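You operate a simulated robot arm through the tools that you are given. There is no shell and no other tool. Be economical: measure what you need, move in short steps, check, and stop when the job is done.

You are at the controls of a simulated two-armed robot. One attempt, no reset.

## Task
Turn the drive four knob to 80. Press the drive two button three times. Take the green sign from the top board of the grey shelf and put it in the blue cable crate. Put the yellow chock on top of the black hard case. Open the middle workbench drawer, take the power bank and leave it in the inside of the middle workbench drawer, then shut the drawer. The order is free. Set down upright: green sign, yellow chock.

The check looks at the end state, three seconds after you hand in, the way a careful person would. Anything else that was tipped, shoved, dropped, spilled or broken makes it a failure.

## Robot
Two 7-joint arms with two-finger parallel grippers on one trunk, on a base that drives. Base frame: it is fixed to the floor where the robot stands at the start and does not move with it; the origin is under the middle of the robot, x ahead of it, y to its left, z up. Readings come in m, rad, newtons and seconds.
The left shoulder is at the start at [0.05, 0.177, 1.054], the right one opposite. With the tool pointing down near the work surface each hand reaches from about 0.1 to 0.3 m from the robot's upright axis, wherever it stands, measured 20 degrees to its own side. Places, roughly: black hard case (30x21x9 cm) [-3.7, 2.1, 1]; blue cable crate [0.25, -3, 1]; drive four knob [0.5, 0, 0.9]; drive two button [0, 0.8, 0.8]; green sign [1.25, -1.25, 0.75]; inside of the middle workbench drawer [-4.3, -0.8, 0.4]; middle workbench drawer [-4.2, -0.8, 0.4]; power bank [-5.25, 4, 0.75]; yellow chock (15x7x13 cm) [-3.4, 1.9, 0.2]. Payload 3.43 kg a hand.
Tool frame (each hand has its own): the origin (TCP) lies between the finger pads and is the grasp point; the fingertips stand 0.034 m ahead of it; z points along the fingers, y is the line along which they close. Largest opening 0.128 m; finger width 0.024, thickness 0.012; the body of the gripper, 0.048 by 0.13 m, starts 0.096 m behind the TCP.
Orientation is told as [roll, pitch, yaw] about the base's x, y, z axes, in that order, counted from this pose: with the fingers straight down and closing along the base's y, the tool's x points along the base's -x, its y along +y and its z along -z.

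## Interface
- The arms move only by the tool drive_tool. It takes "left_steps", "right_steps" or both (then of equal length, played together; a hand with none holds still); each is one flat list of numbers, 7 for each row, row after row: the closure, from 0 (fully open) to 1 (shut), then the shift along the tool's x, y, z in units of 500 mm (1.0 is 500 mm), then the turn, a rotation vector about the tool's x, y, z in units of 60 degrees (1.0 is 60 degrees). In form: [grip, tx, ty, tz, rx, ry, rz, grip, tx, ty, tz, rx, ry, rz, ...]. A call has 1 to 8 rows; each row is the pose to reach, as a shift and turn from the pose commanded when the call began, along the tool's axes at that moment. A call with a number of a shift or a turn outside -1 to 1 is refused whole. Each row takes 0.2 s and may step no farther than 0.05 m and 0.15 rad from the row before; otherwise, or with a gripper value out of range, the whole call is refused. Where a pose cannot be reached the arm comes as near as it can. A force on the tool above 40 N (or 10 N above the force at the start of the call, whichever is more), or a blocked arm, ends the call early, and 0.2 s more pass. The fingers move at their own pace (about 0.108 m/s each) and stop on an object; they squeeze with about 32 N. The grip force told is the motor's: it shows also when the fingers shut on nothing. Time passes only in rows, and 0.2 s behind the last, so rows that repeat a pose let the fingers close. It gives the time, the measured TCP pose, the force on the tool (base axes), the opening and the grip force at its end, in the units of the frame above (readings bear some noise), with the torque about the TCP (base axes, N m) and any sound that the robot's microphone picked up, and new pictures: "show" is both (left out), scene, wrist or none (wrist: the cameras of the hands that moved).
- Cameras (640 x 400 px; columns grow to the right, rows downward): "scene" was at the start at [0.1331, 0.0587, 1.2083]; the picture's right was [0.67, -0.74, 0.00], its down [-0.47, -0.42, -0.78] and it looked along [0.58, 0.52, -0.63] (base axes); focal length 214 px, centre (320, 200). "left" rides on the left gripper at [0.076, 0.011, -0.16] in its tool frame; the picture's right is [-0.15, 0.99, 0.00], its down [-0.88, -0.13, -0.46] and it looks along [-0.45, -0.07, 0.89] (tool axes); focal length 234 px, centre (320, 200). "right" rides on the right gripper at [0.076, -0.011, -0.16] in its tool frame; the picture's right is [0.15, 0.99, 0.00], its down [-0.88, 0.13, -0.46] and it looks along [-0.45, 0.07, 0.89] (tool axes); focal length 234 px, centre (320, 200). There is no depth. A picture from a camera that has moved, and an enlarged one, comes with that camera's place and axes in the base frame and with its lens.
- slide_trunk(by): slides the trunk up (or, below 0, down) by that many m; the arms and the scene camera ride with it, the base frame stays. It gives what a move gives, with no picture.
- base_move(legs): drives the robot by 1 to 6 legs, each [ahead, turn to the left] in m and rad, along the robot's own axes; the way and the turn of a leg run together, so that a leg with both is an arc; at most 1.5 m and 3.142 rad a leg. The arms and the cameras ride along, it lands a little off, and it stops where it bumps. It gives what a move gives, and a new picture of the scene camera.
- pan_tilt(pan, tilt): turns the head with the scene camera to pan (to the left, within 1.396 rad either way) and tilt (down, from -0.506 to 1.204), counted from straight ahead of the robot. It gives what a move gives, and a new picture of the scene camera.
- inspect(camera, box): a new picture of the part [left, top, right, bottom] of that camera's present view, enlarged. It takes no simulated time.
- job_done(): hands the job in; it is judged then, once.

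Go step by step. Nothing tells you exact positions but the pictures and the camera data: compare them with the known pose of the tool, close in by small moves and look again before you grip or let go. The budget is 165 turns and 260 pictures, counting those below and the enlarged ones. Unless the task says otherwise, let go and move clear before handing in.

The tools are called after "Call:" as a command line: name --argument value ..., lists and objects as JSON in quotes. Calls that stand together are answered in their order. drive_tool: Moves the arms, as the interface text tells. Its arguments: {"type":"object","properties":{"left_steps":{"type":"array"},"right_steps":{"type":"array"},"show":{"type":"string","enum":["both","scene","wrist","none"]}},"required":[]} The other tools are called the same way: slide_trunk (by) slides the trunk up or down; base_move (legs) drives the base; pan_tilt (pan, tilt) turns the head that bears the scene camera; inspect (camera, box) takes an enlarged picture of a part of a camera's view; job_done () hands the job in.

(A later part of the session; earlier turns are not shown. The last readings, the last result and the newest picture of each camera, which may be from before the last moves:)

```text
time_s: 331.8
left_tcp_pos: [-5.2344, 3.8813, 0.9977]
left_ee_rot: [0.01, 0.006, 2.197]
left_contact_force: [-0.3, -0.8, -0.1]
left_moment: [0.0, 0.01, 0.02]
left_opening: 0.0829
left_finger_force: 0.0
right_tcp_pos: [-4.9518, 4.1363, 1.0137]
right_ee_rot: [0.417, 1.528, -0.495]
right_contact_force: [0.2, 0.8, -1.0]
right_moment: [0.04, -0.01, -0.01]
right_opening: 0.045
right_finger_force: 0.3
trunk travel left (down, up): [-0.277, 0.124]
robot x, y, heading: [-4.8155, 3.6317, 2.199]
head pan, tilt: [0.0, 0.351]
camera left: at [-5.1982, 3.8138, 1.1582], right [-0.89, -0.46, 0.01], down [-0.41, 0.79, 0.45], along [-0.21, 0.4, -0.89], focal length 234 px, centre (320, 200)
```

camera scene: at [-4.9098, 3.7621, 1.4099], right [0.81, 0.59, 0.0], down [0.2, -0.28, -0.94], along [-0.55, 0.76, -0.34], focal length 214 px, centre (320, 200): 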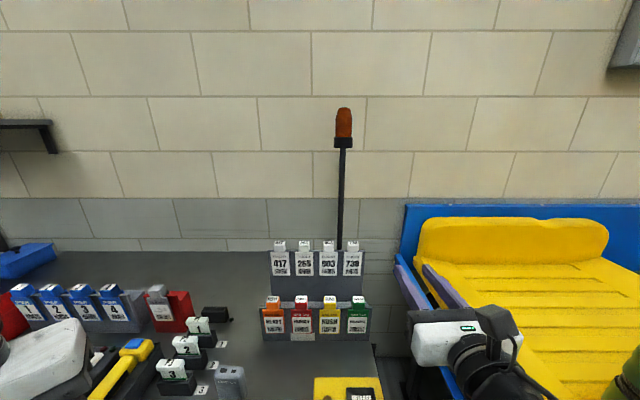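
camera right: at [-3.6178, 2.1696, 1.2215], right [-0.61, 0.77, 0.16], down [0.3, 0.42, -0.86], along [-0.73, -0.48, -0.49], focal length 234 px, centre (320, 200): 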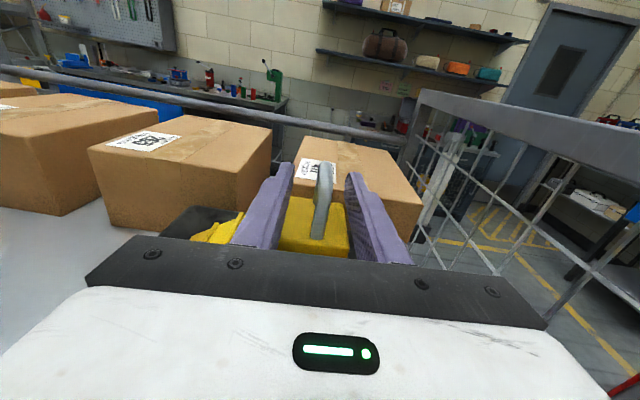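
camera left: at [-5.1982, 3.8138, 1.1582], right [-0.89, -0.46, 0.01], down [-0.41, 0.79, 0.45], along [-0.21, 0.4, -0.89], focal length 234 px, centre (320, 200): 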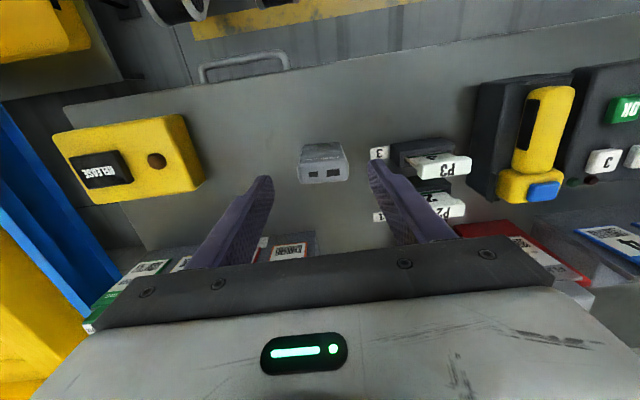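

Call:
drive_tool --left_steps '[0.42, -0.02, 0.008, 0.06, 0, 0, 0, 0.42, -0.02, 0.008, 0.14, 0, 0, 0, 0.42, -0.02, 0.008, 0.2, 0, 0, 0, 0.42, -0.02, 0.008, 0.22, 0, 0, 0]' --show "wrist"

```text
time_s: 332.8
left_tcp_pos: [-5.2457, 3.8875, 0.8883]
left_ee_rot: [0.01, 0.004, 2.201]
left_contact_force: [-0.4, 0.1, 0.2]
left_moment: [-0.01, -0.01, 0.03]
left_opening: 0.0741
left_finger_force: 0.0
right_tcp_pos: [-4.9519, 4.137, 1.0136]
right_ee_rot: [0.416, 1.528, -0.493]
right_contact_force: [-0.9, -0.5, 0.5]
right_moment: [-0.01, -0.02, 0.01]
right_opening: 0.0449
right_finger_force: 0.1
trunk travel left (down, up): [-0.277, 0.124]
robot x, y, heading: [-4.8139, 3.6257, 2.198]
head pan, tilt: [0.0, 0.351]
camera left: at [-5.2095, 3.8195, 1.0491], right [-0.89, -0.46, 0.01], down [-0.41, 0.79, 0.45], along [-0.22, 0.4, -0.89], focal length 234 px, centre (320, 200)
```

left: 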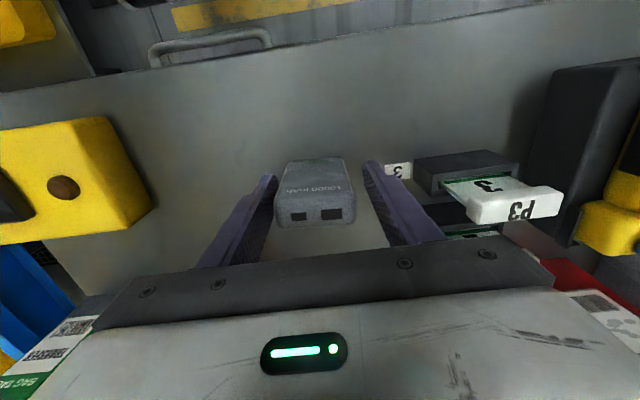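

Call:
drive_tool --left_steps '[0.7, 0, 0, 0, 0, 0, 0, 1, 0, 0, 0, 0, 0, 0, 1, 0, 0, 0, 0, 0, 0]' --show "none"

Call:
drive_tool --left_steps '[1, 0, 0, -0.06, 0, 0, 0, 1, 0, 0, -0.14, 0, 0, 0, 1, 0, 0, -0.22, 0, 0, 0, 1, 0.08, 0, -0.28, 0, 0, 0, 1, 0.16, 0, -0.28, 0, 0, 0]' --show "wrist"

```text
time_s: 333.6
left_tcp_pos: [-5.2454, 3.8869, 0.8907]
left_ee_rot: [0.007, 0.004, 2.2]
left_contact_force: [0.8, 0.6, 0.7]
left_moment: [0.12, -0.08, -0.01]
left_opening: 0.0578
left_finger_force: 31.6
right_tcp_pos: [-4.9525, 4.1352, 1.0138]
right_ee_rot: [0.418, 1.526, -0.496]
right_contact_force: [0.0, -0.2, -0.7]
right_moment: [0.0, 0.0, 0.01]
right_opening: 0.0448
right_finger_force: 0.1
trunk travel left (down, up): [-0.277, 0.124]
robot x, y, heading: [-4.8112, 3.628, 2.196]
head pan, tilt: [0.0, 0.351]
```

```text
time_s: 334.8
left_tcp_pos: [-5.1943, 3.8211, 1.0334]
left_ee_rot: [0.01, 0.005, 2.201]
left_contact_force: [-0.4, -0.3, -2.4]
left_moment: [0.02, -0.03, -0.02]
left_opening: 0.0579
left_finger_force: 32.1
right_tcp_pos: [-4.9506, 4.1351, 1.0146]
right_ee_rot: [0.423, 1.527, -0.49]
right_contact_force: [-0.1, -0.5, -0.3]
right_moment: [-0.02, 0.03, 0.04]
right_opening: 0.0447
right_finger_force: 0.0
trunk travel left (down, up): [-0.277, 0.124]
robot x, y, heading: [-4.8149, 3.63, 2.198]
head pan, tilt: [0.0, 0.351]
camera left: at [-5.1586, 3.7538, 1.1921], right [-0.89, -0.46, 0.01], down [-0.41, 0.79, 0.45], along [-0.22, 0.39, -0.89], focal length 234 px, centre (320, 200)
```

left: 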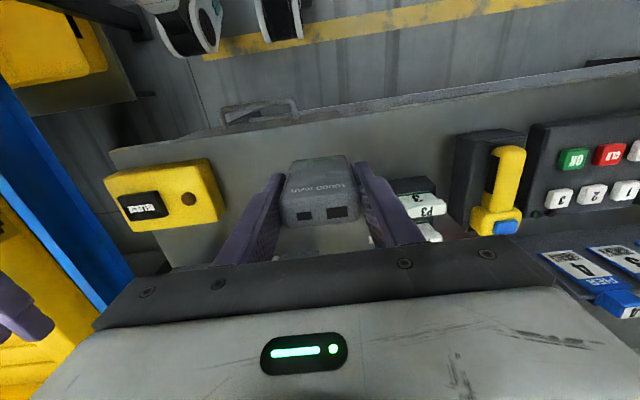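

Call:
slide_trunk --by 0.12

Call:
base_move --legs '[[-0.5, 0], [0, -2.557], [1.03, 0], [1.02, 0], [0, -0.723]]'

```text
time_s: 336.3
left_tcp_pos: [-5.1957, 3.8229, 1.1519]
left_ee_rot: [0.009, 0.006, 2.202]
left_contact_force: [0.1, 0.2, -2.5]
left_moment: [-0.02, -0.02, 0.0]
left_opening: 0.0581
left_finger_force: 31.8
right_tcp_pos: [-4.9509, 4.1367, 1.1339]
right_ee_rot: [0.413, 1.526, -0.498]
right_contact_force: [0.5, -0.1, -0.4]
right_moment: [-0.01, 0.0, 0.03]
right_opening: 0.0449
right_finger_force: 0.0
trunk travel left (down, up): [-0.397, 0.004]
robot x, y, heading: [-4.8133, 3.6284, 2.198]
head pan, tilt: [0.0, 0.351]
```

```text
time_s: 356.9
left_tcp_pos: [-2.2833, 2.2469, 1.1522]
left_ee_rot: [0.008, 0.005, -1.105]
left_contact_force: [-0.8, 0.2, -2.3]
left_moment: [0.04, 0.01, -0.02]
left_opening: 0.0575
left_finger_force: 31.4
right_tcp_pos: [-2.5732, 1.976, 1.1351]
right_ee_rot: [0.41, 1.528, 2.476]
right_contact_force: [-1.2, 0.5, 0.1]
right_moment: [0.02, 0.0, -0.01]
right_opening: 0.0449
right_finger_force: 0.1
trunk travel left (down, up): [-0.397, 0.004]
robot x, y, heading: [-2.6246, 2.502, -1.113]
head pan, tilt: [0.0, 0.351]
camera scene: at [-2.5554, 2.3547, 1.4099], right [-0.9, -0.45, 0.0], down [-0.15, 0.31, -0.94], along [0.42, -0.84, -0.34], focal length 214 px, centre (320, 200)
```

scene: 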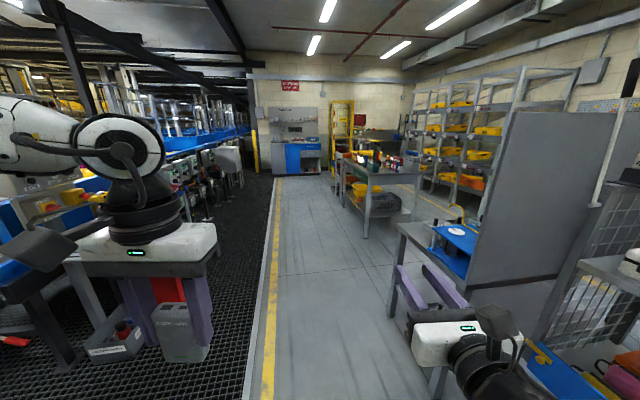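

Call:
base_move --legs '[[0, 0.045], [0.95, 0], [0.88, 0], [0, -1.34]]'

Call:
pan_tilt --pan 0.0 --tilt 0.5

```text
time_s: 370.0
left_tcp_pos: [-1.8829, 0.4567, 1.152]
left_ee_rot: [0.01, 0.004, -2.401]
left_contact_force: [-0.9, 0.0, -2.9]
left_moment: [0.0, -0.01, 0.0]
left_opening: 0.058
left_finger_force: 31.9
right_tcp_pos: [-2.2196, 0.6648, 1.1339]
right_ee_rot: [0.409, 1.526, 1.175]
right_contact_force: [0.3, -0.6, 0.1]
right_moment: [0.02, 0.02, 0.0]
right_opening: 0.0445
right_finger_force: 0.1
trunk travel left (down, up): [-0.397, 0.004]
robot x, y, heading: [-1.7287, 0.8599, -2.408]
head pan, tilt: [0.0, 0.351]
camera scene: at [-1.8521, 0.749, 1.4099], right [-0.67, 0.74, 0.0], down [0.25, 0.23, -0.94], along [-0.7, -0.63, -0.34], focal length 214 px, centre (320, 200)
```

scene: 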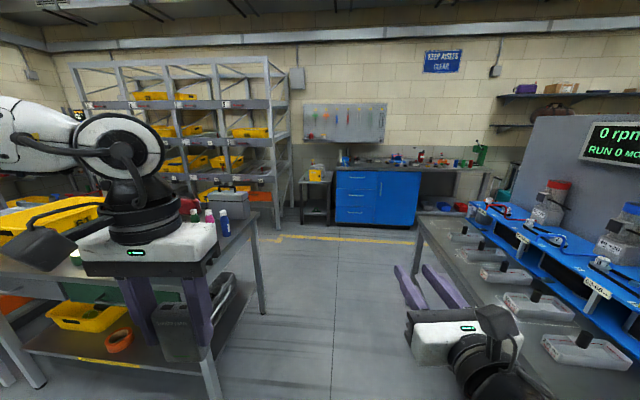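

```text
time_s: 370.7
left_tcp_pos: [-1.8801, 0.4562, 1.1529]
left_ee_rot: [0.008, 0.005, -2.402]
left_contact_force: [-0.3, 0.4, -1.7]
left_moment: [0.0, -0.02, 0.0]
left_opening: 0.058
left_finger_force: 31.6
right_tcp_pos: [-2.2193, 0.6636, 1.1348]
right_ee_rot: [0.411, 1.528, 1.182]
right_contact_force: [-0.8, 0.1, -0.4]
right_moment: [0.02, 0.01, -0.01]
right_opening: 0.045
right_finger_force: 0.1
trunk travel left (down, up): [-0.397, 0.004]
robot x, y, heading: [-1.7326, 0.8563, -2.407]
head pan, tilt: [0.0, 0.499]
camera scene: at [-1.8504, 0.7504, 1.3963], right [-0.67, 0.74, 0.0], down [0.35, 0.32, -0.88], along [-0.65, -0.59, -0.48], focal length 214 px, centre (320, 200)
```

scene: 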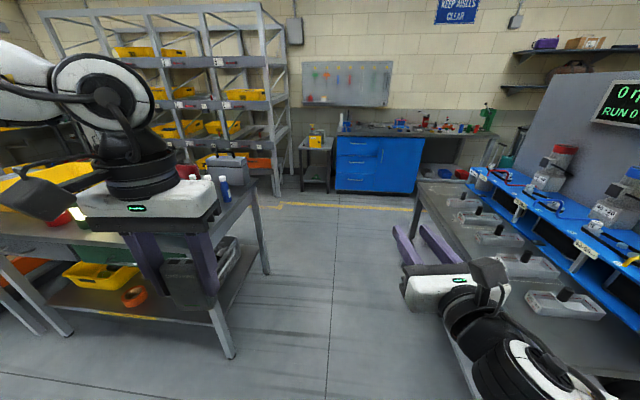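

Call:
base_move --legs '[[0, -0.045], [1.0, 0], [0.6, 0]]'

Call:
inspect --camera "scene" --box '[220, 100, 460, 260]'

```text
time_s: 379.3
left_tcp_pos: [-3.1352, -0.5627, 1.1523]
left_ee_rot: [0.008, 0.005, -2.439]
left_contact_force: [0.2, -0.2, -1.5]
left_moment: [0.0, -0.03, -0.03]
left_opening: 0.058
left_finger_force: 32.0
right_tcp_pos: [-3.4656, -0.3433, 1.1341]
right_ee_rot: [0.408, 1.527, 1.136]
right_contact_force: [0.1, 0.4, 0.2]
right_moment: [0.01, -0.01, 0.02]
right_opening: 0.0446
right_finger_force: 0.1
trunk travel left (down, up): [-0.397, 0.004]
robot x, y, heading: [-2.9699, -0.1707, -2.444]
head pan, tilt: [0.0, 0.499]
camera scene: at [-3.0927, -0.2718, 1.3962], right [-0.64, 0.77, 0.0], down [0.37, 0.31, -0.88], along [-0.67, -0.56, -0.48], focal length 214 px, centre (320, 200)
```

scene: 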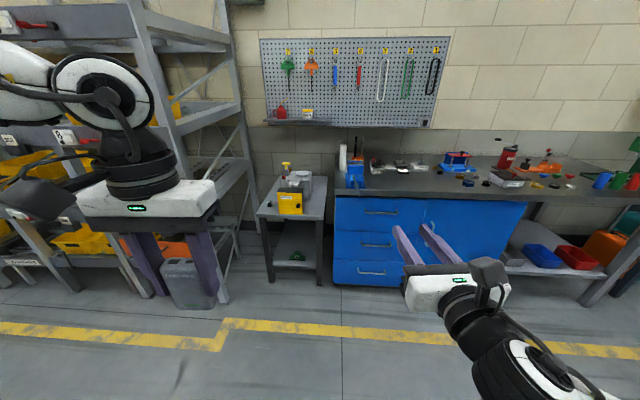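

```text
2.50 times, centred on (340, 180) of scene
camera zoom: at [-3.0927, -0.2718, 1.3962], right [-0.64, 0.77, 0.0], down [0.37, 0.31, -0.88], along [-0.67, -0.56, -0.48], focal length 536 px, centre (270, 250)
```

zoom: 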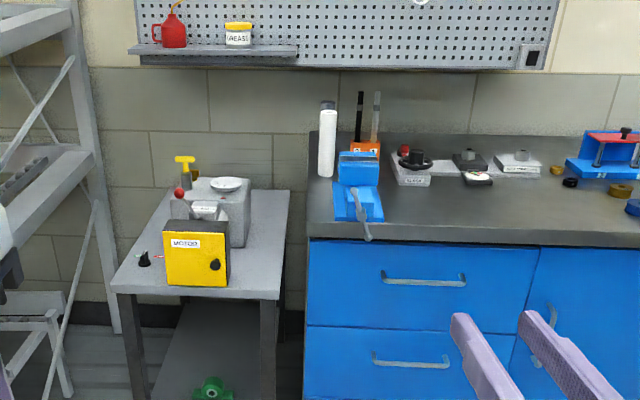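

Call:
base_move --legs '[[0, -0.2], [0.5, 0], [0, 0.13]]'

Call:
slide_trunk --by -0.3

Call:
pan_tilt --pan -0.1 --tilt 0.5

```text
time_s: 383.6
left_tcp_pos: [-3.5941, -0.7907, 1.1527]
left_ee_rot: [0.008, 0.005, -2.504]
left_contact_force: [-0.1, 0.6, -2.6]
left_moment: [0.03, 0.02, 0.01]
left_opening: 0.0577
left_finger_force: 32.4
right_tcp_pos: [-3.9089, -0.5495, 1.1344]
right_ee_rot: [0.423, 1.528, 1.088]
right_contact_force: [0.0, -0.6, 0.1]
right_moment: [0.03, -0.03, -0.06]
right_opening: 0.045
right_finger_force: 0.1
trunk travel left (down, up): [-0.397, 0.004]
robot x, y, heading: [-3.3998, -0.4083, -2.501]
head pan, tilt: [0.0, 0.499]
camera scene: at [-3.533, -0.5021, 1.3963], right [-0.59, 0.81, 0.0], down [0.39, 0.28, -0.88], along [-0.71, -0.52, -0.48], focal length 214 px, centre (320, 200)
```

scene: 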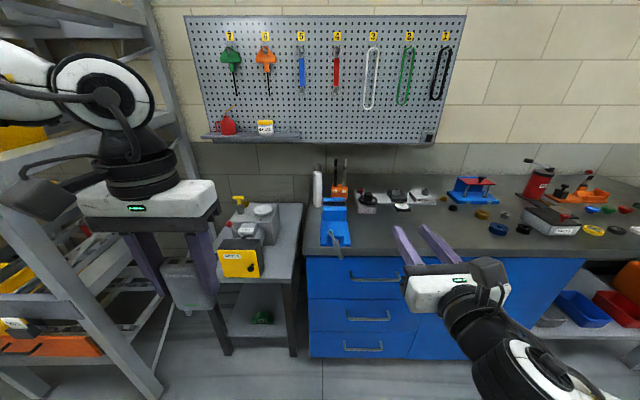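

```text
time_s: 386.6
left_tcp_pos: [-3.5917, -0.7908, 0.8514]
left_ee_rot: [0.01, 0.005, -2.503]
left_contact_force: [0.3, 0.2, -2.1]
left_moment: [0.02, 0.01, -0.05]
left_opening: 0.0577
left_finger_force: 31.7
right_tcp_pos: [-3.9096, -0.5497, 0.8344]
right_ee_rot: [0.411, 1.528, 1.079]
right_contact_force: [-0.2, 0.7, -0.6]
right_moment: [0.01, 0.04, -0.04]
right_opening: 0.0446
right_finger_force: 0.1
trunk travel left (down, up): [-0.097, 0.304]
robot x, y, heading: [-3.4037, -0.4077, -2.507]
head pan, tilt: [0.0, 0.499]
```

```text
time_s: 387.3
left_tcp_pos: [-3.5937, -0.7912, 0.8518]
left_ee_rot: [0.008, 0.004, -2.504]
left_contact_force: [0.8, 0.0, -3.0]
left_moment: [0.01, 0.01, 0.01]
left_opening: 0.0577
left_finger_force: 32.2
right_tcp_pos: [-3.9109, -0.5502, 0.8346]
right_ee_rot: [0.408, 1.527, 1.076]
right_contact_force: [0.4, 0.0, -0.1]
right_moment: [-0.02, -0.02, -0.03]
right_opening: 0.045
right_finger_force: 0.1
trunk travel left (down, up): [-0.097, 0.304]
robot x, y, heading: [-3.4042, -0.4065, -2.505]
head pan, tilt: [-0.099, 0.499]
camera scene: at [-3.5383, -0.4942, 1.0962], right [-0.51, 0.86, 0.0], down [0.41, 0.24, -0.88], along [-0.76, -0.45, -0.48], focal length 214 px, centre (320, 200)
```

scene: 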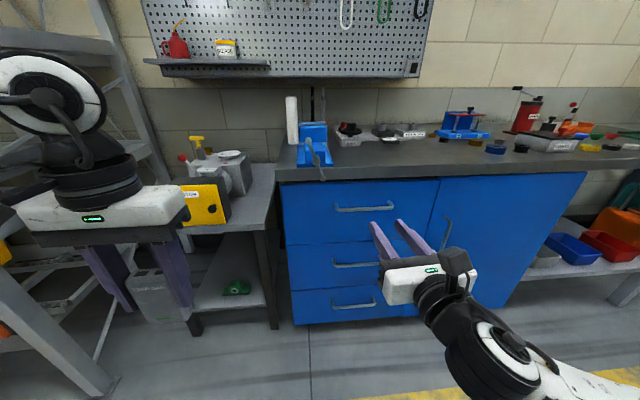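

Call:
slide_trunk --by -0.097

Call:
drive_tool --right_steps '[0.65, -0.05, 0, 0, 0, 0, 0.14, 0.65, -0.1, 0, 0, 0, 0, 0.28, 0.65, -0.15, 0, 0, 0, 0, 0.42, 0.65, -0.2, 0, 0, 0, 0, 0.56, 0.65, -0.25, 0, 0, 0, 0, 0.7, 0.65, -0.3, 0, 0, 0, 0, 0.84, 0.65, -0.35, 0, 0, 0, 0, 0.98]' --show "wrist"

```text
time_s: 388.6
left_tcp_pos: [-3.5928, -0.7912, 0.7554]
left_ee_rot: [0.008, 0.002, -2.504]
left_contact_force: [0.0, -0.2, -1.5]
left_moment: [-0.01, 0.0, 0.03]
left_opening: 0.0576
left_finger_force: 31.8
right_tcp_pos: [-3.9102, -0.5502, 0.7378]
right_ee_rot: [0.414, 1.527, 1.083]
right_contact_force: [0.2, 0.5, 0.5]
right_moment: [0.01, -0.01, 0.01]
right_opening: 0.0446
right_finger_force: 0.0
trunk travel left (down, up): [0.0, 0.401]
robot x, y, heading: [-3.4009, -0.4075, -2.504]
head pan, tilt: [-0.099, 0.499]
```

```text
time_s: 390.2
left_tcp_pos: [-3.5929, -0.7901, 0.7555]
left_ee_rot: [0.009, 0.005, -2.503]
left_contact_force: [0.2, 0.6, -1.9]
left_moment: [0.0, -0.01, 0.0]
left_opening: 0.0578
left_finger_force: 32.3
right_tcp_pos: [-3.9055, -0.5427, 0.5617]
right_ee_rot: [-1.524, 0.56, -0.879]
right_contact_force: [-0.5, 0.3, 0.7]
right_moment: [0.0, 0.0, 0.0]
right_opening: 0.045
right_finger_force: 0.1
trunk travel left (down, up): [0.0, 0.401]
robot x, y, heading: [-3.4001, -0.4098, -2.508]
head pan, tilt: [-0.099, 0.499]
camera right: at [-3.819, -0.3991, 0.6183], right [-0.38, 0.53, -0.76], down [0.79, -0.24, -0.56], along [-0.48, -0.82, -0.33], focal length 234 px, centre (320, 200)
```

right: 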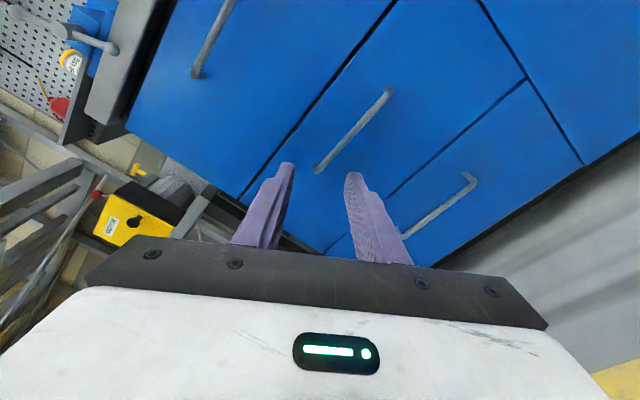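

Call:
drive_tool --right_steps '[0.55, -0.014, 0.022, 0, 0, 0, 0.132, 0.55, -0.027, 0.043, 0, 0, 0, 0.264, 0.55, -0.04, 0.065, 0, 0, 0, 0.396, 0.55, -0.054, 0.086, 0, 0, 0, 0.525]' --show "none"

Call:
inspect --camera "right" --box '[160, 20, 480, 220]'

```text
time_s: 391.4
left_tcp_pos: [-3.5925, -0.7896, 0.7512]
left_ee_rot: [0.012, 0.005, -2.503]
left_contact_force: [-0.6, -0.1, -1.2]
left_moment: [-0.01, 0.0, 0.02]
left_opening: 0.0577
left_finger_force: 32.2
right_tcp_pos: [-3.921, -0.5339, 0.5484]
right_ee_rot: [-1.609, 0.016, -0.923]
right_contact_force: [-0.4, 0.2, 0.4]
right_moment: [0.0, -0.01, -0.03]
right_opening: 0.0575
right_finger_force: 0.0
trunk travel left (down, up): [0.0, 0.401]
robot x, y, heading: [-3.4026, -0.4096, -2.509]
head pan, tilt: [-0.099, 0.499]
stopped in row 4 (right hand): the arm was blocked; the commanded pose is now the measured one
```

```text
2.00 times, centred on (320, 120) of right
camera zoom: at [-3.8404, -0.3764, 0.556], right [-0.13, 0.1, -0.99], down [0.89, -0.43, -0.16], along [-0.44, -0.9, -0.04], focal length 468 px, centre (320, 360)
```

zoom: 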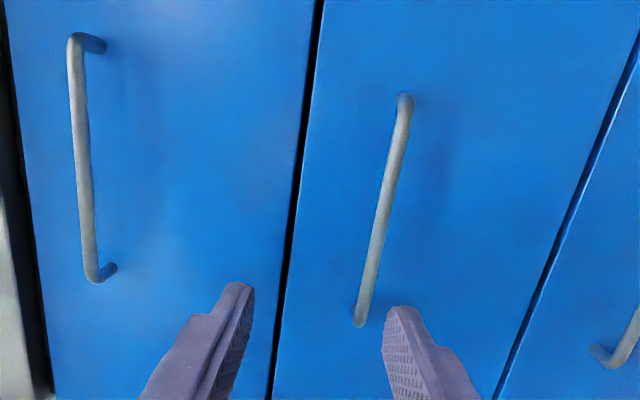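

Call:
drive_tool --right_steps '[0.55, 0, 0.0, 0.06, 0, 0, 0, 0.55, 0, 0.02, 0.12, 0, 0, 0, 0.55, 0, 0.05, 0.16, 0, 0, 0, 0.55, 0, 0.075, 0.18, 0, 0, 0]' --show "none"

Call:
inspect --camera "right" --box '[160, 20, 480, 220]'

```text
time_s: 392.4
left_tcp_pos: [-3.5933, -0.7903, 0.7563]
left_ee_rot: [0.009, 0.003, -2.503]
left_contact_force: [-0.2, -0.4, -2.2]
left_moment: [-0.01, -0.04, 0.03]
left_opening: 0.0575
left_finger_force: 32.1
right_tcp_pos: [-3.9896, -0.5884, 0.5104]
right_ee_rot: [-1.594, 0.011, -0.917]
right_contact_force: [0.6, -0.4, -0.1]
right_moment: [0.01, 0.0, 0.0]
right_opening: 0.0575
right_finger_force: 0.0
trunk travel left (down, up): [0.0, 0.401]
robot x, y, heading: [-3.4049, -0.4103, -2.502]
head pan, tilt: [-0.099, 0.499]
```

```text
2.00 times, centred on (320, 120) of right
camera zoom: at [-3.9097, -0.4313, 0.5199], right [-0.11, 0.11, -0.99], down [0.89, -0.42, -0.15], along [-0.43, -0.9, -0.05], focal length 468 px, centre (320, 360)
```

zoom: 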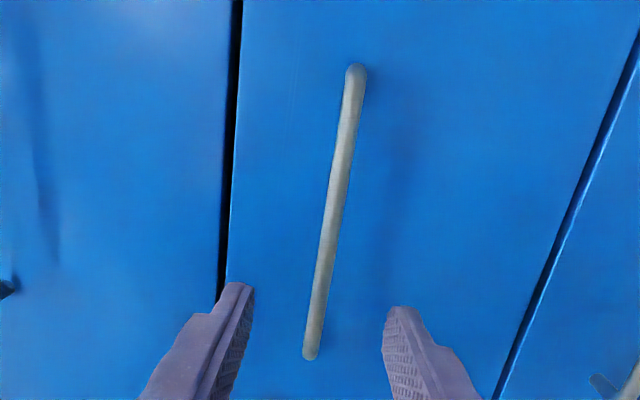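

Call:
base_move --legs '[[0.105, 0]]'

Call:
inspect --camera "right" --box '[160, 50, 480, 250]'

```text
time_s: 393.5
left_tcp_pos: [-3.6767, -0.8511, 0.7557]
left_ee_rot: [0.012, 0.004, -2.505]
left_contact_force: [0.2, 0.0, -1.2]
left_moment: [0.03, 0.01, -0.01]
left_opening: 0.0577
left_finger_force: 32.1
right_tcp_pos: [-4.0734, -0.6509, 0.5109]
right_ee_rot: [-1.594, 0.011, -0.918]
right_contact_force: [0.6, -0.5, 0.5]
right_moment: [0.02, 0.01, 0.0]
right_opening: 0.0576
right_finger_force: 0.1
trunk travel left (down, up): [0.0, 0.401]
robot x, y, heading: [-3.4848, -0.4704, -2.512]
head pan, tilt: [-0.099, 0.499]
camera scene: at [-3.6225, -0.5551, 0.9992], right [-0.51, 0.86, 0.0], down [0.41, 0.24, -0.88], along [-0.76, -0.45, -0.48], focal length 214 px, centre (320, 200)
```

scene: 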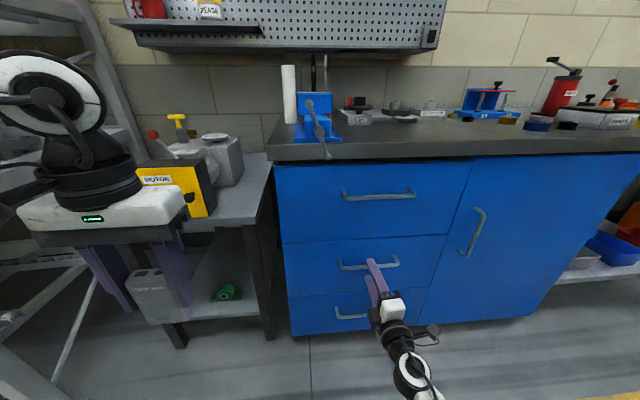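

```text
2.00 times, centred on (320, 150) of right
camera zoom: at [-3.9933, -0.4928, 0.5197], right [-0.11, 0.11, -0.99], down [0.89, -0.42, -0.15], along [-0.43, -0.9, -0.05], focal length 468 px, centre (320, 300)
```

zoom: 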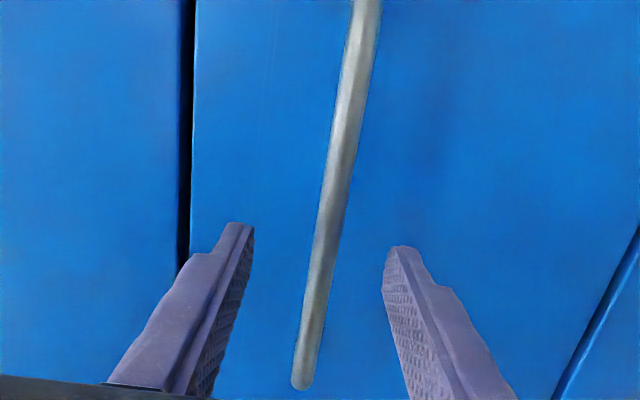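

Call:
base_move --legs '[[0.024, 0]]'

Call:
drive_tool --right_steps '[0.8, 0, 0, 0, 0, 0, 0, 1, 0, 0, 0, 0, 0, 0, 1, 0, 0, 0, 0, 0, 0]' --show "wrist"

```text
time_s: 394.4
left_tcp_pos: [-3.6969, -0.8651, 0.754]
left_ee_rot: [0.011, 0.005, -2.505]
left_contact_force: [0.3, 0.0, -1.7]
left_moment: [-0.01, 0.01, 0.01]
left_opening: 0.0576
left_finger_force: 32.2
right_tcp_pos: [-4.0929, -0.6636, 0.512]
right_ee_rot: [-1.596, 0.011, -0.919]
right_contact_force: [1.0, -0.2, 0.1]
right_moment: [0.0, 0.0, 0.02]
right_opening: 0.0577
right_finger_force: 0.0
trunk travel left (down, up): [0.0, 0.401]
robot x, y, heading: [-3.504, -0.4798, -2.507]
head pan, tilt: [-0.099, 0.499]
camera scene: at [-3.6418, -0.5696, 0.9991], right [-0.51, 0.86, 0.0], down [0.41, 0.24, -0.88], along [-0.76, -0.45, -0.48], focal length 214 px, centre (320, 200)
```

scene: 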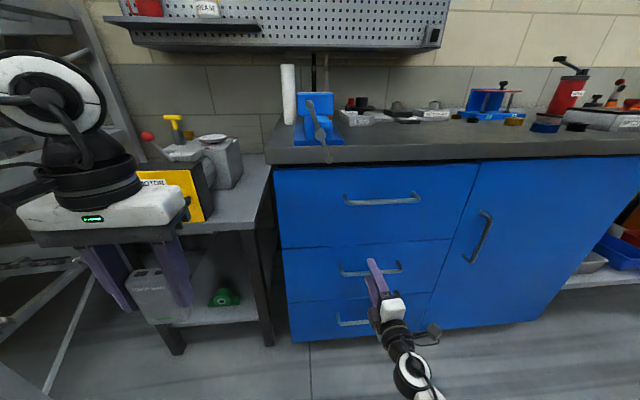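

```text
time_s: 395.1
left_tcp_pos: [-3.6975, -0.8647, 0.7547]
left_ee_rot: [0.012, 0.005, -2.503]
left_contact_force: [-0.7, 0.2, -2.4]
left_moment: [0.03, -0.01, 0.01]
left_opening: 0.0575
left_finger_force: 32.4
right_tcp_pos: [-4.0929, -0.6644, 0.5088]
right_ee_rot: [-1.591, 0.011, -0.918]
right_contact_force: [0.3, 0.5, -7.0]
right_moment: [-0.6, -0.6, 0.1]
right_opening: 0.0116
right_finger_force: 45.4
trunk travel left (down, up): [0.0, 0.401]
robot x, y, heading: [-3.5057, -0.4839, -2.504]
head pan, tilt: [-0.099, 0.499]
camera right: at [-4.0129, -0.5063, 0.5187], right [-0.11, 0.11, -0.99], down [0.89, -0.42, -0.15], along [-0.44, -0.9, -0.05], focal length 234 px, centre (320, 200)
```

right: 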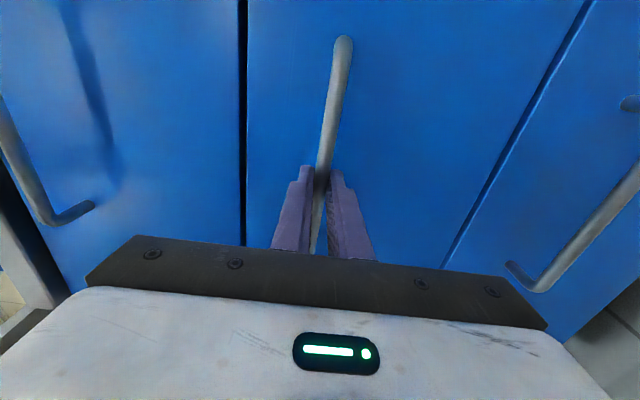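

Call:
base_move --legs '[[-0.28, 0]]'

```text
time_s: 397.1
left_tcp_pos: [-3.4758, -0.7033, 0.7563]
left_ee_rot: [0.011, 0.006, -2.51]
left_contact_force: [-0.5, 0.0, -2.0]
left_moment: [0.01, 0.01, 0.02]
left_opening: 0.0578
left_finger_force: 31.7
right_tcp_pos: [-3.8685, -0.5014, 0.5104]
right_ee_rot: [-1.592, 0.011, -0.909]
right_contact_force: [16.8, -25.5, -13.1]
right_moment: [-0.63, -0.71, -0.07]
right_opening: 0.0116
right_finger_force: 45.0
trunk travel left (down, up): [0.0, 0.401]
robot x, y, heading: [-3.282, -0.3195, -2.516]
head pan, tilt: [-0.099, 0.499]
camera scene: at [-3.4199, -0.4063, 0.9989], right [-0.5, 0.86, 0.0], down [0.42, 0.24, -0.88], along [-0.76, -0.44, -0.48], focal length 214 px, centre (320, 200)
```

scene: 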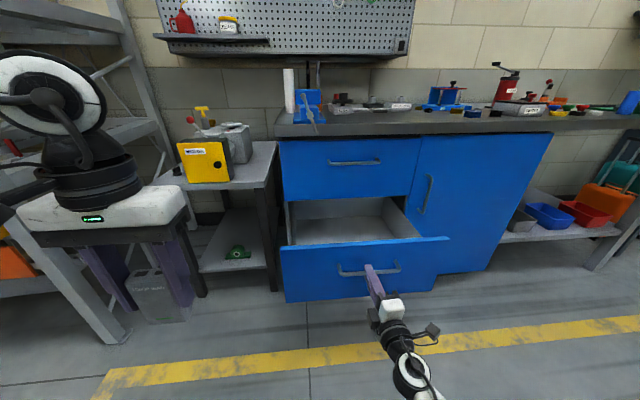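

Call:
drive_tool --right_steps '[0.6, 0, 0, 0, 0, 0, 0, 0.5, 0, 0, 0, 0, 0, 0, 0.5, 0, 0, 0, 0, 0, 0]' --show "none"

Call:
base_move --legs '[[-0.22, 0]]'

Call:
drive_tool --right_steps '[0.5, 0, -0.06, -0.06, 0, 0, 0, 0.5, 0, -0.12, -0.12, 0, 0, 0, 0.5, 0, -0.18, -0.18, 0, 0, 0, 0.5, 0, -0.24, -0.24, 0, 0, 0, 0.5, 0, -0.3, -0.28, 0, 0, 0, 0.5, 0, -0.36, -0.32, 0, 0, 0]' --show "scene"

```text
time_s: 397.9
left_tcp_pos: [-3.4739, -0.7008, 0.7555]
left_ee_rot: [0.011, 0.005, -2.51]
left_contact_force: [0.1, 0.0, -1.9]
left_moment: [0.0, -0.01, -0.01]
left_opening: 0.058
left_finger_force: 31.9
right_tcp_pos: [-3.8673, -0.5016, 0.5123]
right_ee_rot: [-1.596, 0.015, -0.91]
right_contact_force: [0.5, -0.3, -0.2]
right_moment: [-0.06, 0.03, 0.03]
right_opening: 0.0639
right_finger_force: 0.0
trunk travel left (down, up): [0.0, 0.401]
robot x, y, heading: [-3.2847, -0.3194, -2.513]
head pan, tilt: [-0.099, 0.499]
```

```text
time_s: 399.6
left_tcp_pos: [-3.2959, -0.5731, 0.7554]
left_ee_rot: [0.011, 0.005, -2.503]
left_contact_force: [0.3, 0.8, -2.7]
left_moment: [0.0, 0.02, 0.01]
left_opening: 0.0577
left_finger_force: 32.1
right_tcp_pos: [-3.689, -0.3759, 0.5107]
right_ee_rot: [-1.593, 0.013, -0.904]
right_contact_force: [0.0, 0.2, 0.6]
right_moment: [0.03, 0.01, 0.01]
right_opening: 0.0641
right_finger_force: 0.1
trunk travel left (down, up): [0.0, 0.401]
robot x, y, heading: [-3.1057, -0.1892, -2.505]
head pan, tilt: [-0.099, 0.499]
camera scene: at [-3.2412, -0.2771, 0.9992], right [-0.51, 0.86, 0.0], down [0.41, 0.24, -0.88], along [-0.75, -0.45, -0.48], focal length 214 px, centre (320, 200)
```

scene: 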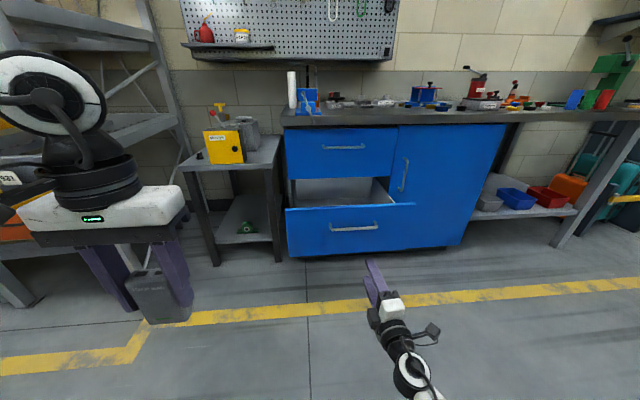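

```text
time_s: 401.0
left_tcp_pos: [-3.2951, -0.5728, 0.7553]
left_ee_rot: [0.012, 0.005, -2.503]
left_contact_force: [-0.8, -0.1, -1.8]
left_moment: [0.01, 0.01, 0.0]
left_opening: 0.0575
left_finger_force: 32.2
right_tcp_pos: [-3.5702, -0.2854, 0.6625]
right_ee_rot: [-1.595, 0.014, -0.904]
right_contact_force: [0.6, 0.3, 0.7]
right_moment: [0.02, 0.0, 0.02]
right_opening: 0.0641
right_finger_force: 0.0
right hand out of reach, approached as far as the arm can: row 6
trunk travel left (down, up): [0.0, 0.401]
robot x, y, heading: [-3.1059, -0.1869, -2.511]
head pan, tilt: [-0.099, 0.499]
camera scene: at [-3.2406, -0.2773, 0.9992], right [-0.51, 0.86, 0.0], down [0.41, 0.24, -0.88], along [-0.76, -0.45, -0.48], focal length 214 px, centre (320, 200)
```

scene: 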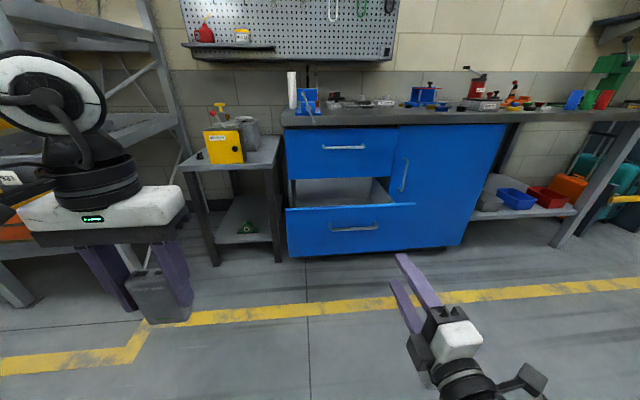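

Call:
base_move --legs '[[0, -0.63], [0.56, 0], [0, 0.626]]'

Call:
inspect --camera "left" --box '[0, 0, 640, 400]'

```text
time_s: 407.5
left_tcp_pos: [-3.8383, -0.5739, 0.7546]
left_ee_rot: [0.011, 0.005, -2.516]
left_contact_force: [0.2, 1.1, -2.4]
left_moment: [0.02, -0.03, 0.02]
left_opening: 0.058
left_finger_force: 32.0
right_tcp_pos: [-4.1085, -0.2824, 0.6637]
right_ee_rot: [-1.595, 0.012, -0.916]
right_contact_force: [-0.9, -1.2, -0.3]
right_moment: [-0.01, -0.02, -0.02]
right_opening: 0.0639
right_finger_force: 0.0
trunk travel left (down, up): [0.0, 0.401]
robot x, y, heading: [-3.6458, -0.1961, -2.515]
head pan, tilt: [-0.099, 0.499]
camera scene: at [-3.7786, -0.2782, 0.9992], right [-0.5, 0.87, 0.0], down [0.41, 0.24, -0.88], along [-0.76, -0.44, -0.48], focal length 214 px, centre (320, 200)
```

scene: 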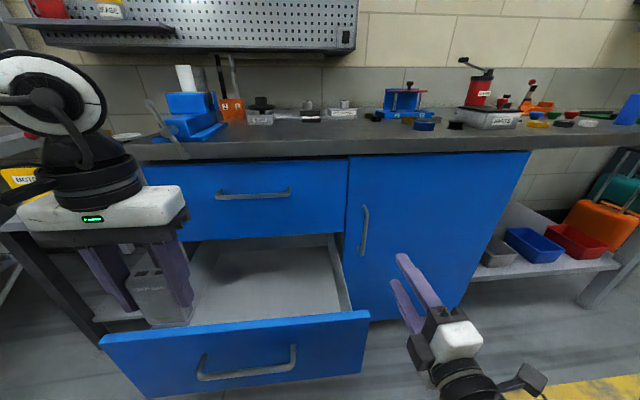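

```text
1.00 times, centred on (320, 200) of left
camera zoom: at [-3.7714, -0.5387, 0.9146], right [0.46, -0.89, 0.01], down [-0.79, -0.41, 0.45], along [-0.4, -0.21, -0.89], focal length 234 px, centre (320, 200)
```

zoom: 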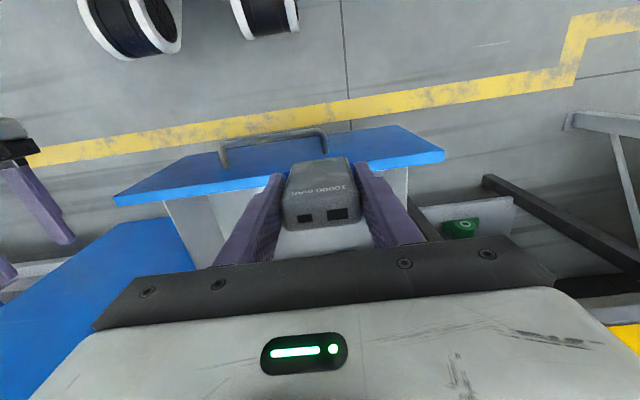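

Call:
drive_tool --left_steps '[1, -0.08, -0.02, 0, 0, 0, 0, 1, -0.16, -0.04, 0, 0, 0, 0, 1, -0.22, -0.04, 0.04, 0, 0, 0, 1, -0.24, -0.04, 0.12, 0, 0, 0, 1, -0.24, -0.04, 0.2, 0, 0, 0]' --show "both"

```text
time_s: 408.7
left_tcp_pos: [-3.9445, -0.6255, 0.6546]
left_ee_rot: [0.008, 0.003, -2.515]
left_contact_force: [0.5, 0.0, -2.3]
left_moment: [-0.01, -0.02, 0.02]
left_opening: 0.0577
left_finger_force: 32.5
right_tcp_pos: [-4.1098, -0.2809, 0.6644]
right_ee_rot: [-1.596, 0.013, -0.915]
right_contact_force: [-1.3, -0.1, 0.4]
right_moment: [0.02, 0.0, 0.0]
right_opening: 0.064
right_finger_force: 0.1
trunk travel left (down, up): [0.0, 0.401]
robot x, y, heading: [-3.6444, -0.1945, -2.523]
head pan, tilt: [-0.099, 0.499]
camera scene: at [-3.7785, -0.2782, 0.9993], right [-0.5, 0.87, 0.0], down [0.41, 0.24, -0.88], along [-0.76, -0.44, -0.48], focal length 214 px, centre (320, 200)
camera left: at [-3.8781, -0.5907, 0.8133], right [0.46, -0.89, 0.01], down [-0.79, -0.41, 0.45], along [-0.4, -0.21, -0.89], focal length 234 px, centre (320, 200)
```

scene: 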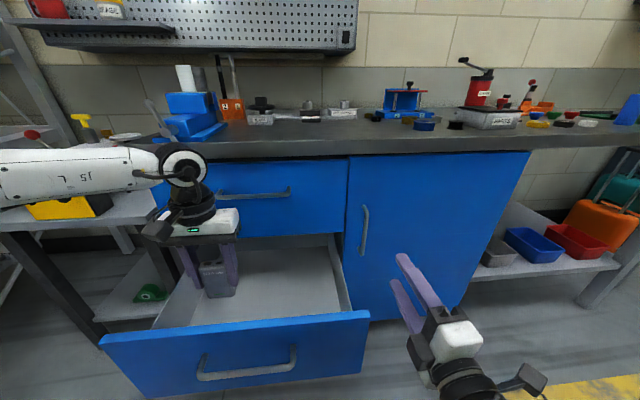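
left: 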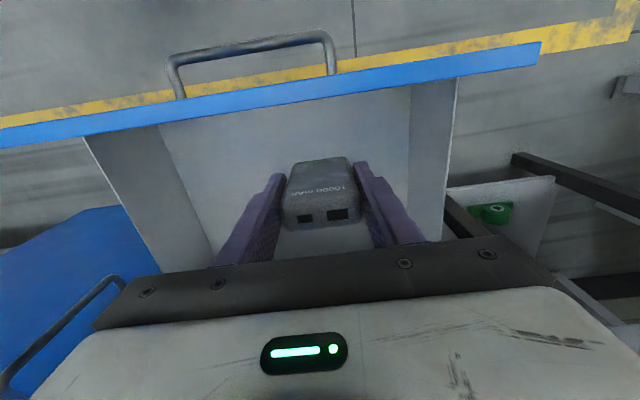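

Call:
drive_tool --left_steps '[1, 0, 0, 0.08, 0, 0, 0, 1, 0, 0, 0.16, 0, 0, 0, 1, 0, 0, 0.24, 0, 0, 0, 1, 0, 0, 0.3, 0, 0, 0]' --show "wrist"

```text
time_s: 409.7
left_tcp_pos: [-3.9027, -0.6351, 0.5317]
left_ee_rot: [0.009, 0.005, -2.515]
left_contact_force: [-0.3, 0.5, -2.3]
left_moment: [-0.02, -0.02, -0.03]
left_opening: 0.0577
left_finger_force: 31.8
left hand out of reach, approached as far as the arm can: row 1, 2, 3, 4
right_tcp_pos: [-4.1102, -0.2831, 0.6626]
right_ee_rot: [-1.595, 0.012, -0.916]
right_contact_force: [0.0, -0.8, -0.1]
right_moment: [-0.01, -0.02, -0.03]
right_opening: 0.064
right_finger_force: 0.0
trunk travel left (down, up): [0.0, 0.401]
robot x, y, heading: [-3.6446, -0.1909, -2.515]
head pan, tilt: [-0.099, 0.499]
camera left: at [-3.837, -0.6006, 0.692], right [0.46, -0.89, 0.01], down [-0.79, -0.41, 0.45], along [-0.4, -0.21, -0.89], focal length 234 px, centre (320, 200)
```

left: 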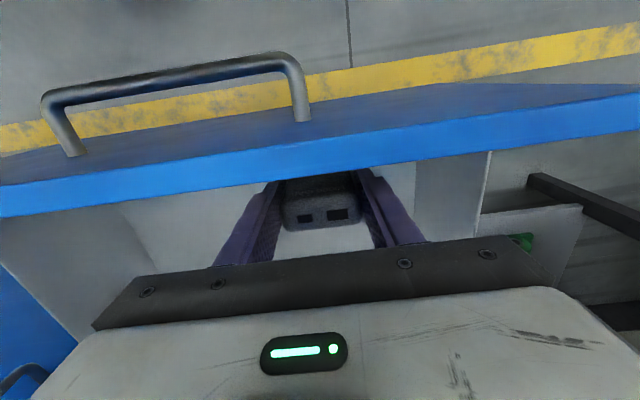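

Call:
drive_tool --left_steps '[1, 0, 0, 0.03, 0, 0, 0, 1, 0, 0, 0.06, 0, 0, 0, 1, 0, 0, 0.09, 0, 0, 0]' --show "both"

```text
time_s: 410.5
left_tcp_pos: [-3.8845, -0.6399, 0.5042]
left_ee_rot: [0.007, 0.003, -2.514]
left_contact_force: [0.3, 0.3, -2.0]
left_moment: [0.02, -0.03, 0.02]
left_opening: 0.058
left_finger_force: 32.3
left hand out of reach, approached as far as the arm can: row 1, 2, 3
right_tcp_pos: [-4.1101, -0.2827, 0.6629]
right_ee_rot: [-1.595, 0.014, -0.916]
right_contact_force: [-0.6, 0.1, -0.8]
right_moment: [0.01, 0.0, 0.0]
right_opening: 0.0638
right_finger_force: 0.1
trunk travel left (down, up): [0.0, 0.401]
robot x, y, heading: [-3.6395, -0.1919, -2.519]
head pan, tilt: [-0.099, 0.499]
camera scene: at [-3.7786, -0.2782, 0.9992], right [-0.5, 0.87, 0.0], down [0.41, 0.24, -0.88], along [-0.76, -0.44, -0.48], focal length 214 px, centre (320, 200)
camera left: at [-3.8184, -0.6047, 0.6635], right [0.46, -0.89, 0.01], down [-0.79, -0.41, 0.45], along [-0.4, -0.21, -0.89], focal length 234 px, centre (320, 200)
```

scene: 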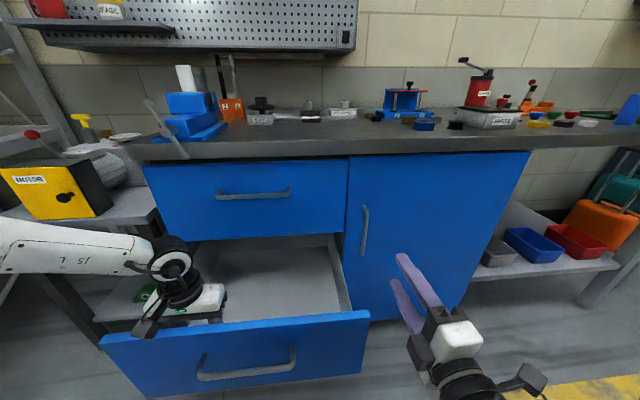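
left: 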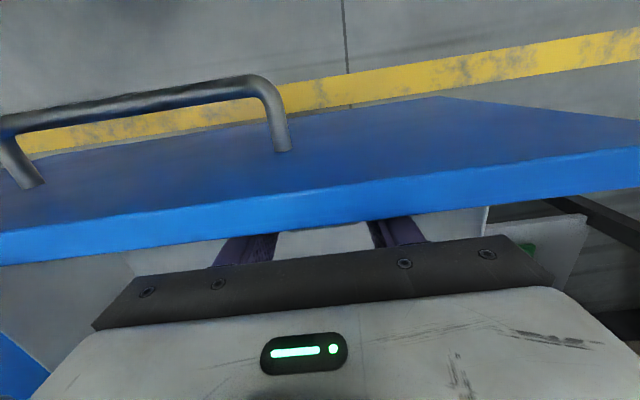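

Call:
drive_tool --left_steps '[0.5, 0, 0, 0, 0, 0, 0, 0.4, 0, 0, 0, 0, 0, 0, 0.4, 0, 0, 0, 0, 0, 0, 0.4, -0.02, 0, -0.06, 0, 0, 0, 0.4, -0.05, 0, -0.14, 0, 0, 0, 0.4, -0.07, 0, -0.22, 0, 0, 0, 0.4, -0.07, 0, -0.3, 0, 0, 0, 0.4, -0.07, 0, -0.38, 0, 0, 0]' --show "both"

```text
time_s: 412.3
left_tcp_pos: [-3.9169, -0.6609, 0.6884]
left_ee_rot: [0.011, 0.005, -2.515]
left_contact_force: [0.1, -0.7, -0.5]
left_moment: [0.03, 0.01, -0.01]
left_opening: 0.077
left_finger_force: 0.1
right_tcp_pos: [-4.109, -0.2839, 0.6624]
right_ee_rot: [-1.596, 0.012, -0.914]
right_contact_force: [-0.4, 0.3, -0.2]
right_moment: [0.01, 0.0, 0.01]
right_opening: 0.0639
right_finger_force: 0.2
trunk travel left (down, up): [0.0, 0.401]
robot x, y, heading: [-3.6446, -0.1933, -2.515]
head pan, tilt: [-0.099, 0.499]
camera scene: at [-3.7785, -0.2782, 0.9992], right [-0.5, 0.87, 0.0], down [0.41, 0.24, -0.88], along [-0.76, -0.44, -0.48], focal length 214 px, centre (320, 200)
camera left: at [-3.8504, -0.6263, 0.8482], right [0.46, -0.89, 0.01], down [-0.79, -0.41, 0.45], along [-0.39, -0.21, -0.89], focal length 234 px, centre (320, 200)
```

scene: 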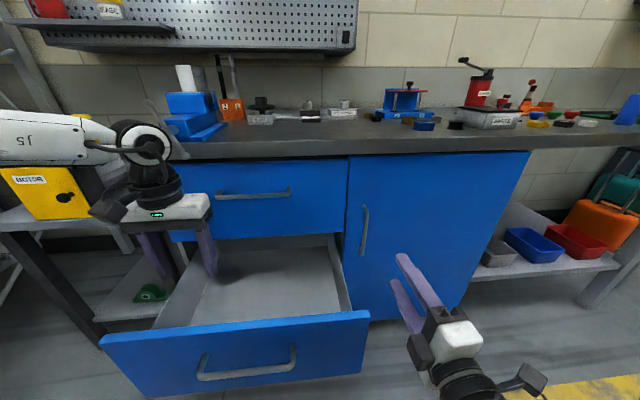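
left: 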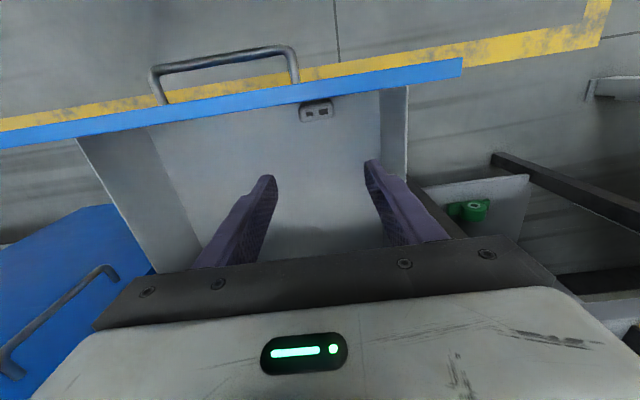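

Call:
drive_tool --left_steps '[0.4, 0.06, 0, -0.06, 0, 0, 0, 0.4, 0.12, 0, -0.12, 0, 0, 0, 0.4, 0.2, 0, -0.16, 0, 0, 0, 0.4, 0.28, 0, -0.16, 0, 0, 0]' --show "none"

Call:
base_move --legs '[[0, -0.787], [-0.45, 0], [0, 0.787]]'

Call:
drive_tool --right_steps '[1, 0, 0.03, 0, 0, 0, 0, 1, 0, 0.07, 0.04, 0, 0, 0, 1, 0, 0.12, 0.08, 0, 0, 0, 1, 0, 0.16, 0.12, 0, 0, 0]' --show "both"

```text
time_s: 413.3
left_tcp_pos: [-3.8029, -0.5798, 0.7678]
left_ee_rot: [0.011, 0.006, -2.515]
left_contact_force: [0.2, 0.0, 0.6]
left_moment: [0.02, -0.04, 0.01]
left_opening: 0.0769
left_finger_force: 0.1
right_tcp_pos: [-4.1103, -0.2831, 0.6644]
right_ee_rot: [-1.595, 0.013, -0.917]
right_contact_force: [0.6, 0.4, -1.3]
right_moment: [-0.01, 0.01, 0.04]
right_opening: 0.0639
right_finger_force: 0.2
trunk travel left (down, up): [0.0, 0.401]
robot x, y, heading: [-3.6405, -0.1901, -2.514]
head pan, tilt: [-0.099, 0.499]
```

```text
time_s: 420.1
left_tcp_pos: [-3.3601, -0.6483, 0.7671]
left_ee_rot: [0.01, 0.006, -2.518]
left_contact_force: [0.5, 0.0, -0.6]
left_moment: [0.0, 0.0, 0.02]
left_opening: 0.0766
left_finger_force: 0.0
right_tcp_pos: [-3.6664, -0.3526, 0.6635]
right_ee_rot: [-1.595, 0.012, -0.92]
right_contact_force: [-0.2, 0.2, 0.2]
right_moment: [-0.03, -0.02, -0.02]
right_opening: 0.0637
right_finger_force: 0.0
trunk travel left (down, up): [0.0, 0.401]
robot x, y, heading: [-3.1989, -0.2652, -2.521]
head pan, tilt: [-0.099, 0.499]
camera scene: at [-3.3351, -0.3479, 0.9993], right [-0.5, 0.87, 0.0], down [0.42, 0.24, -0.88], along [-0.76, -0.44, -0.48], focal length 214 px, centre (320, 200)
```

scene: 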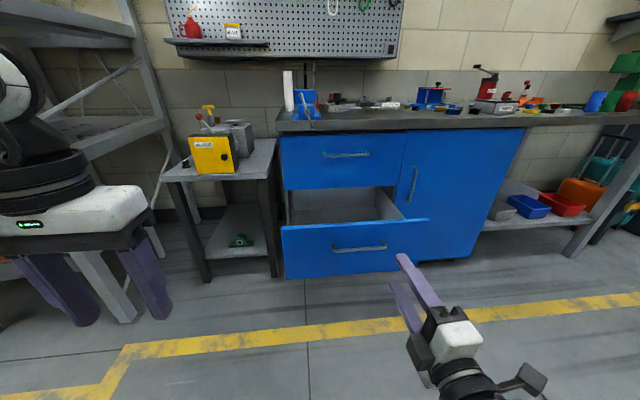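

```text
time_s: 421.1
left_tcp_pos: [-3.3606, -0.6487, 0.7687]
left_ee_rot: [0.011, 0.006, -2.519]
left_contact_force: [1.4, 0.5, -0.3]
left_moment: [-0.01, 0.02, 0.03]
left_opening: 0.0769
left_finger_force: 0.0
right_tcp_pos: [-3.7124, -0.389, 0.5828]
right_ee_rot: [-1.596, 0.012, -0.918]
right_contact_force: [0.2, -0.5, 0.0]
right_moment: [0.0, -0.02, 0.01]
right_opening: 0.0
right_finger_force: 32.3
trunk travel left (down, up): [0.0, 0.401]
robot x, y, heading: [-3.1983, -0.2604, -2.522]
head pan, tilt: [-0.099, 0.499]
camera scene: at [-3.3351, -0.3479, 0.9993], right [-0.5, 0.87, 0.0], down [0.42, 0.24, -0.88], along [-0.76, -0.44, -0.48], focal length 214 px, centre (320, 200)
camera right: at [-3.6327, -0.2308, 0.5914], right [-0.12, 0.11, -0.99], down [0.89, -0.42, -0.15], along [-0.43, -0.9, -0.05], focal length 234 px, centre (320, 200)
```

scene: 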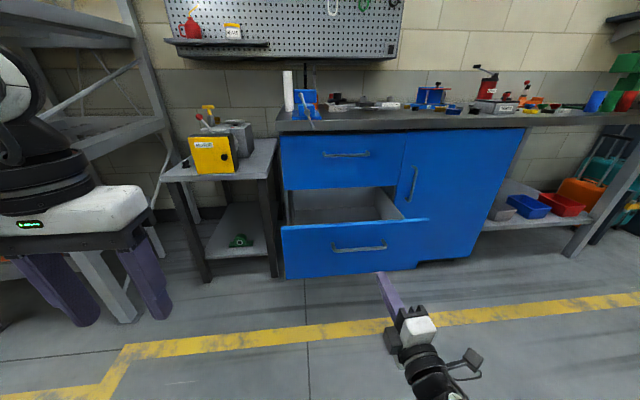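
right: 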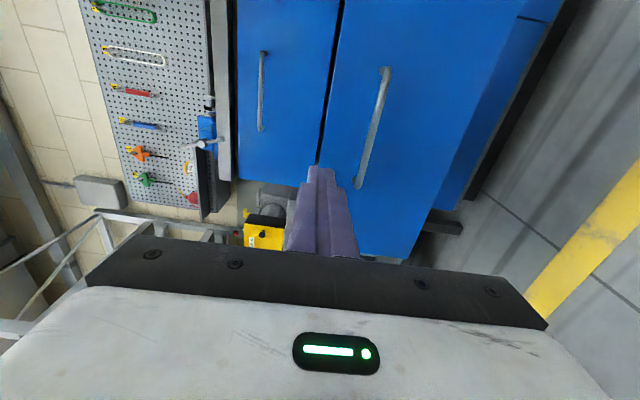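

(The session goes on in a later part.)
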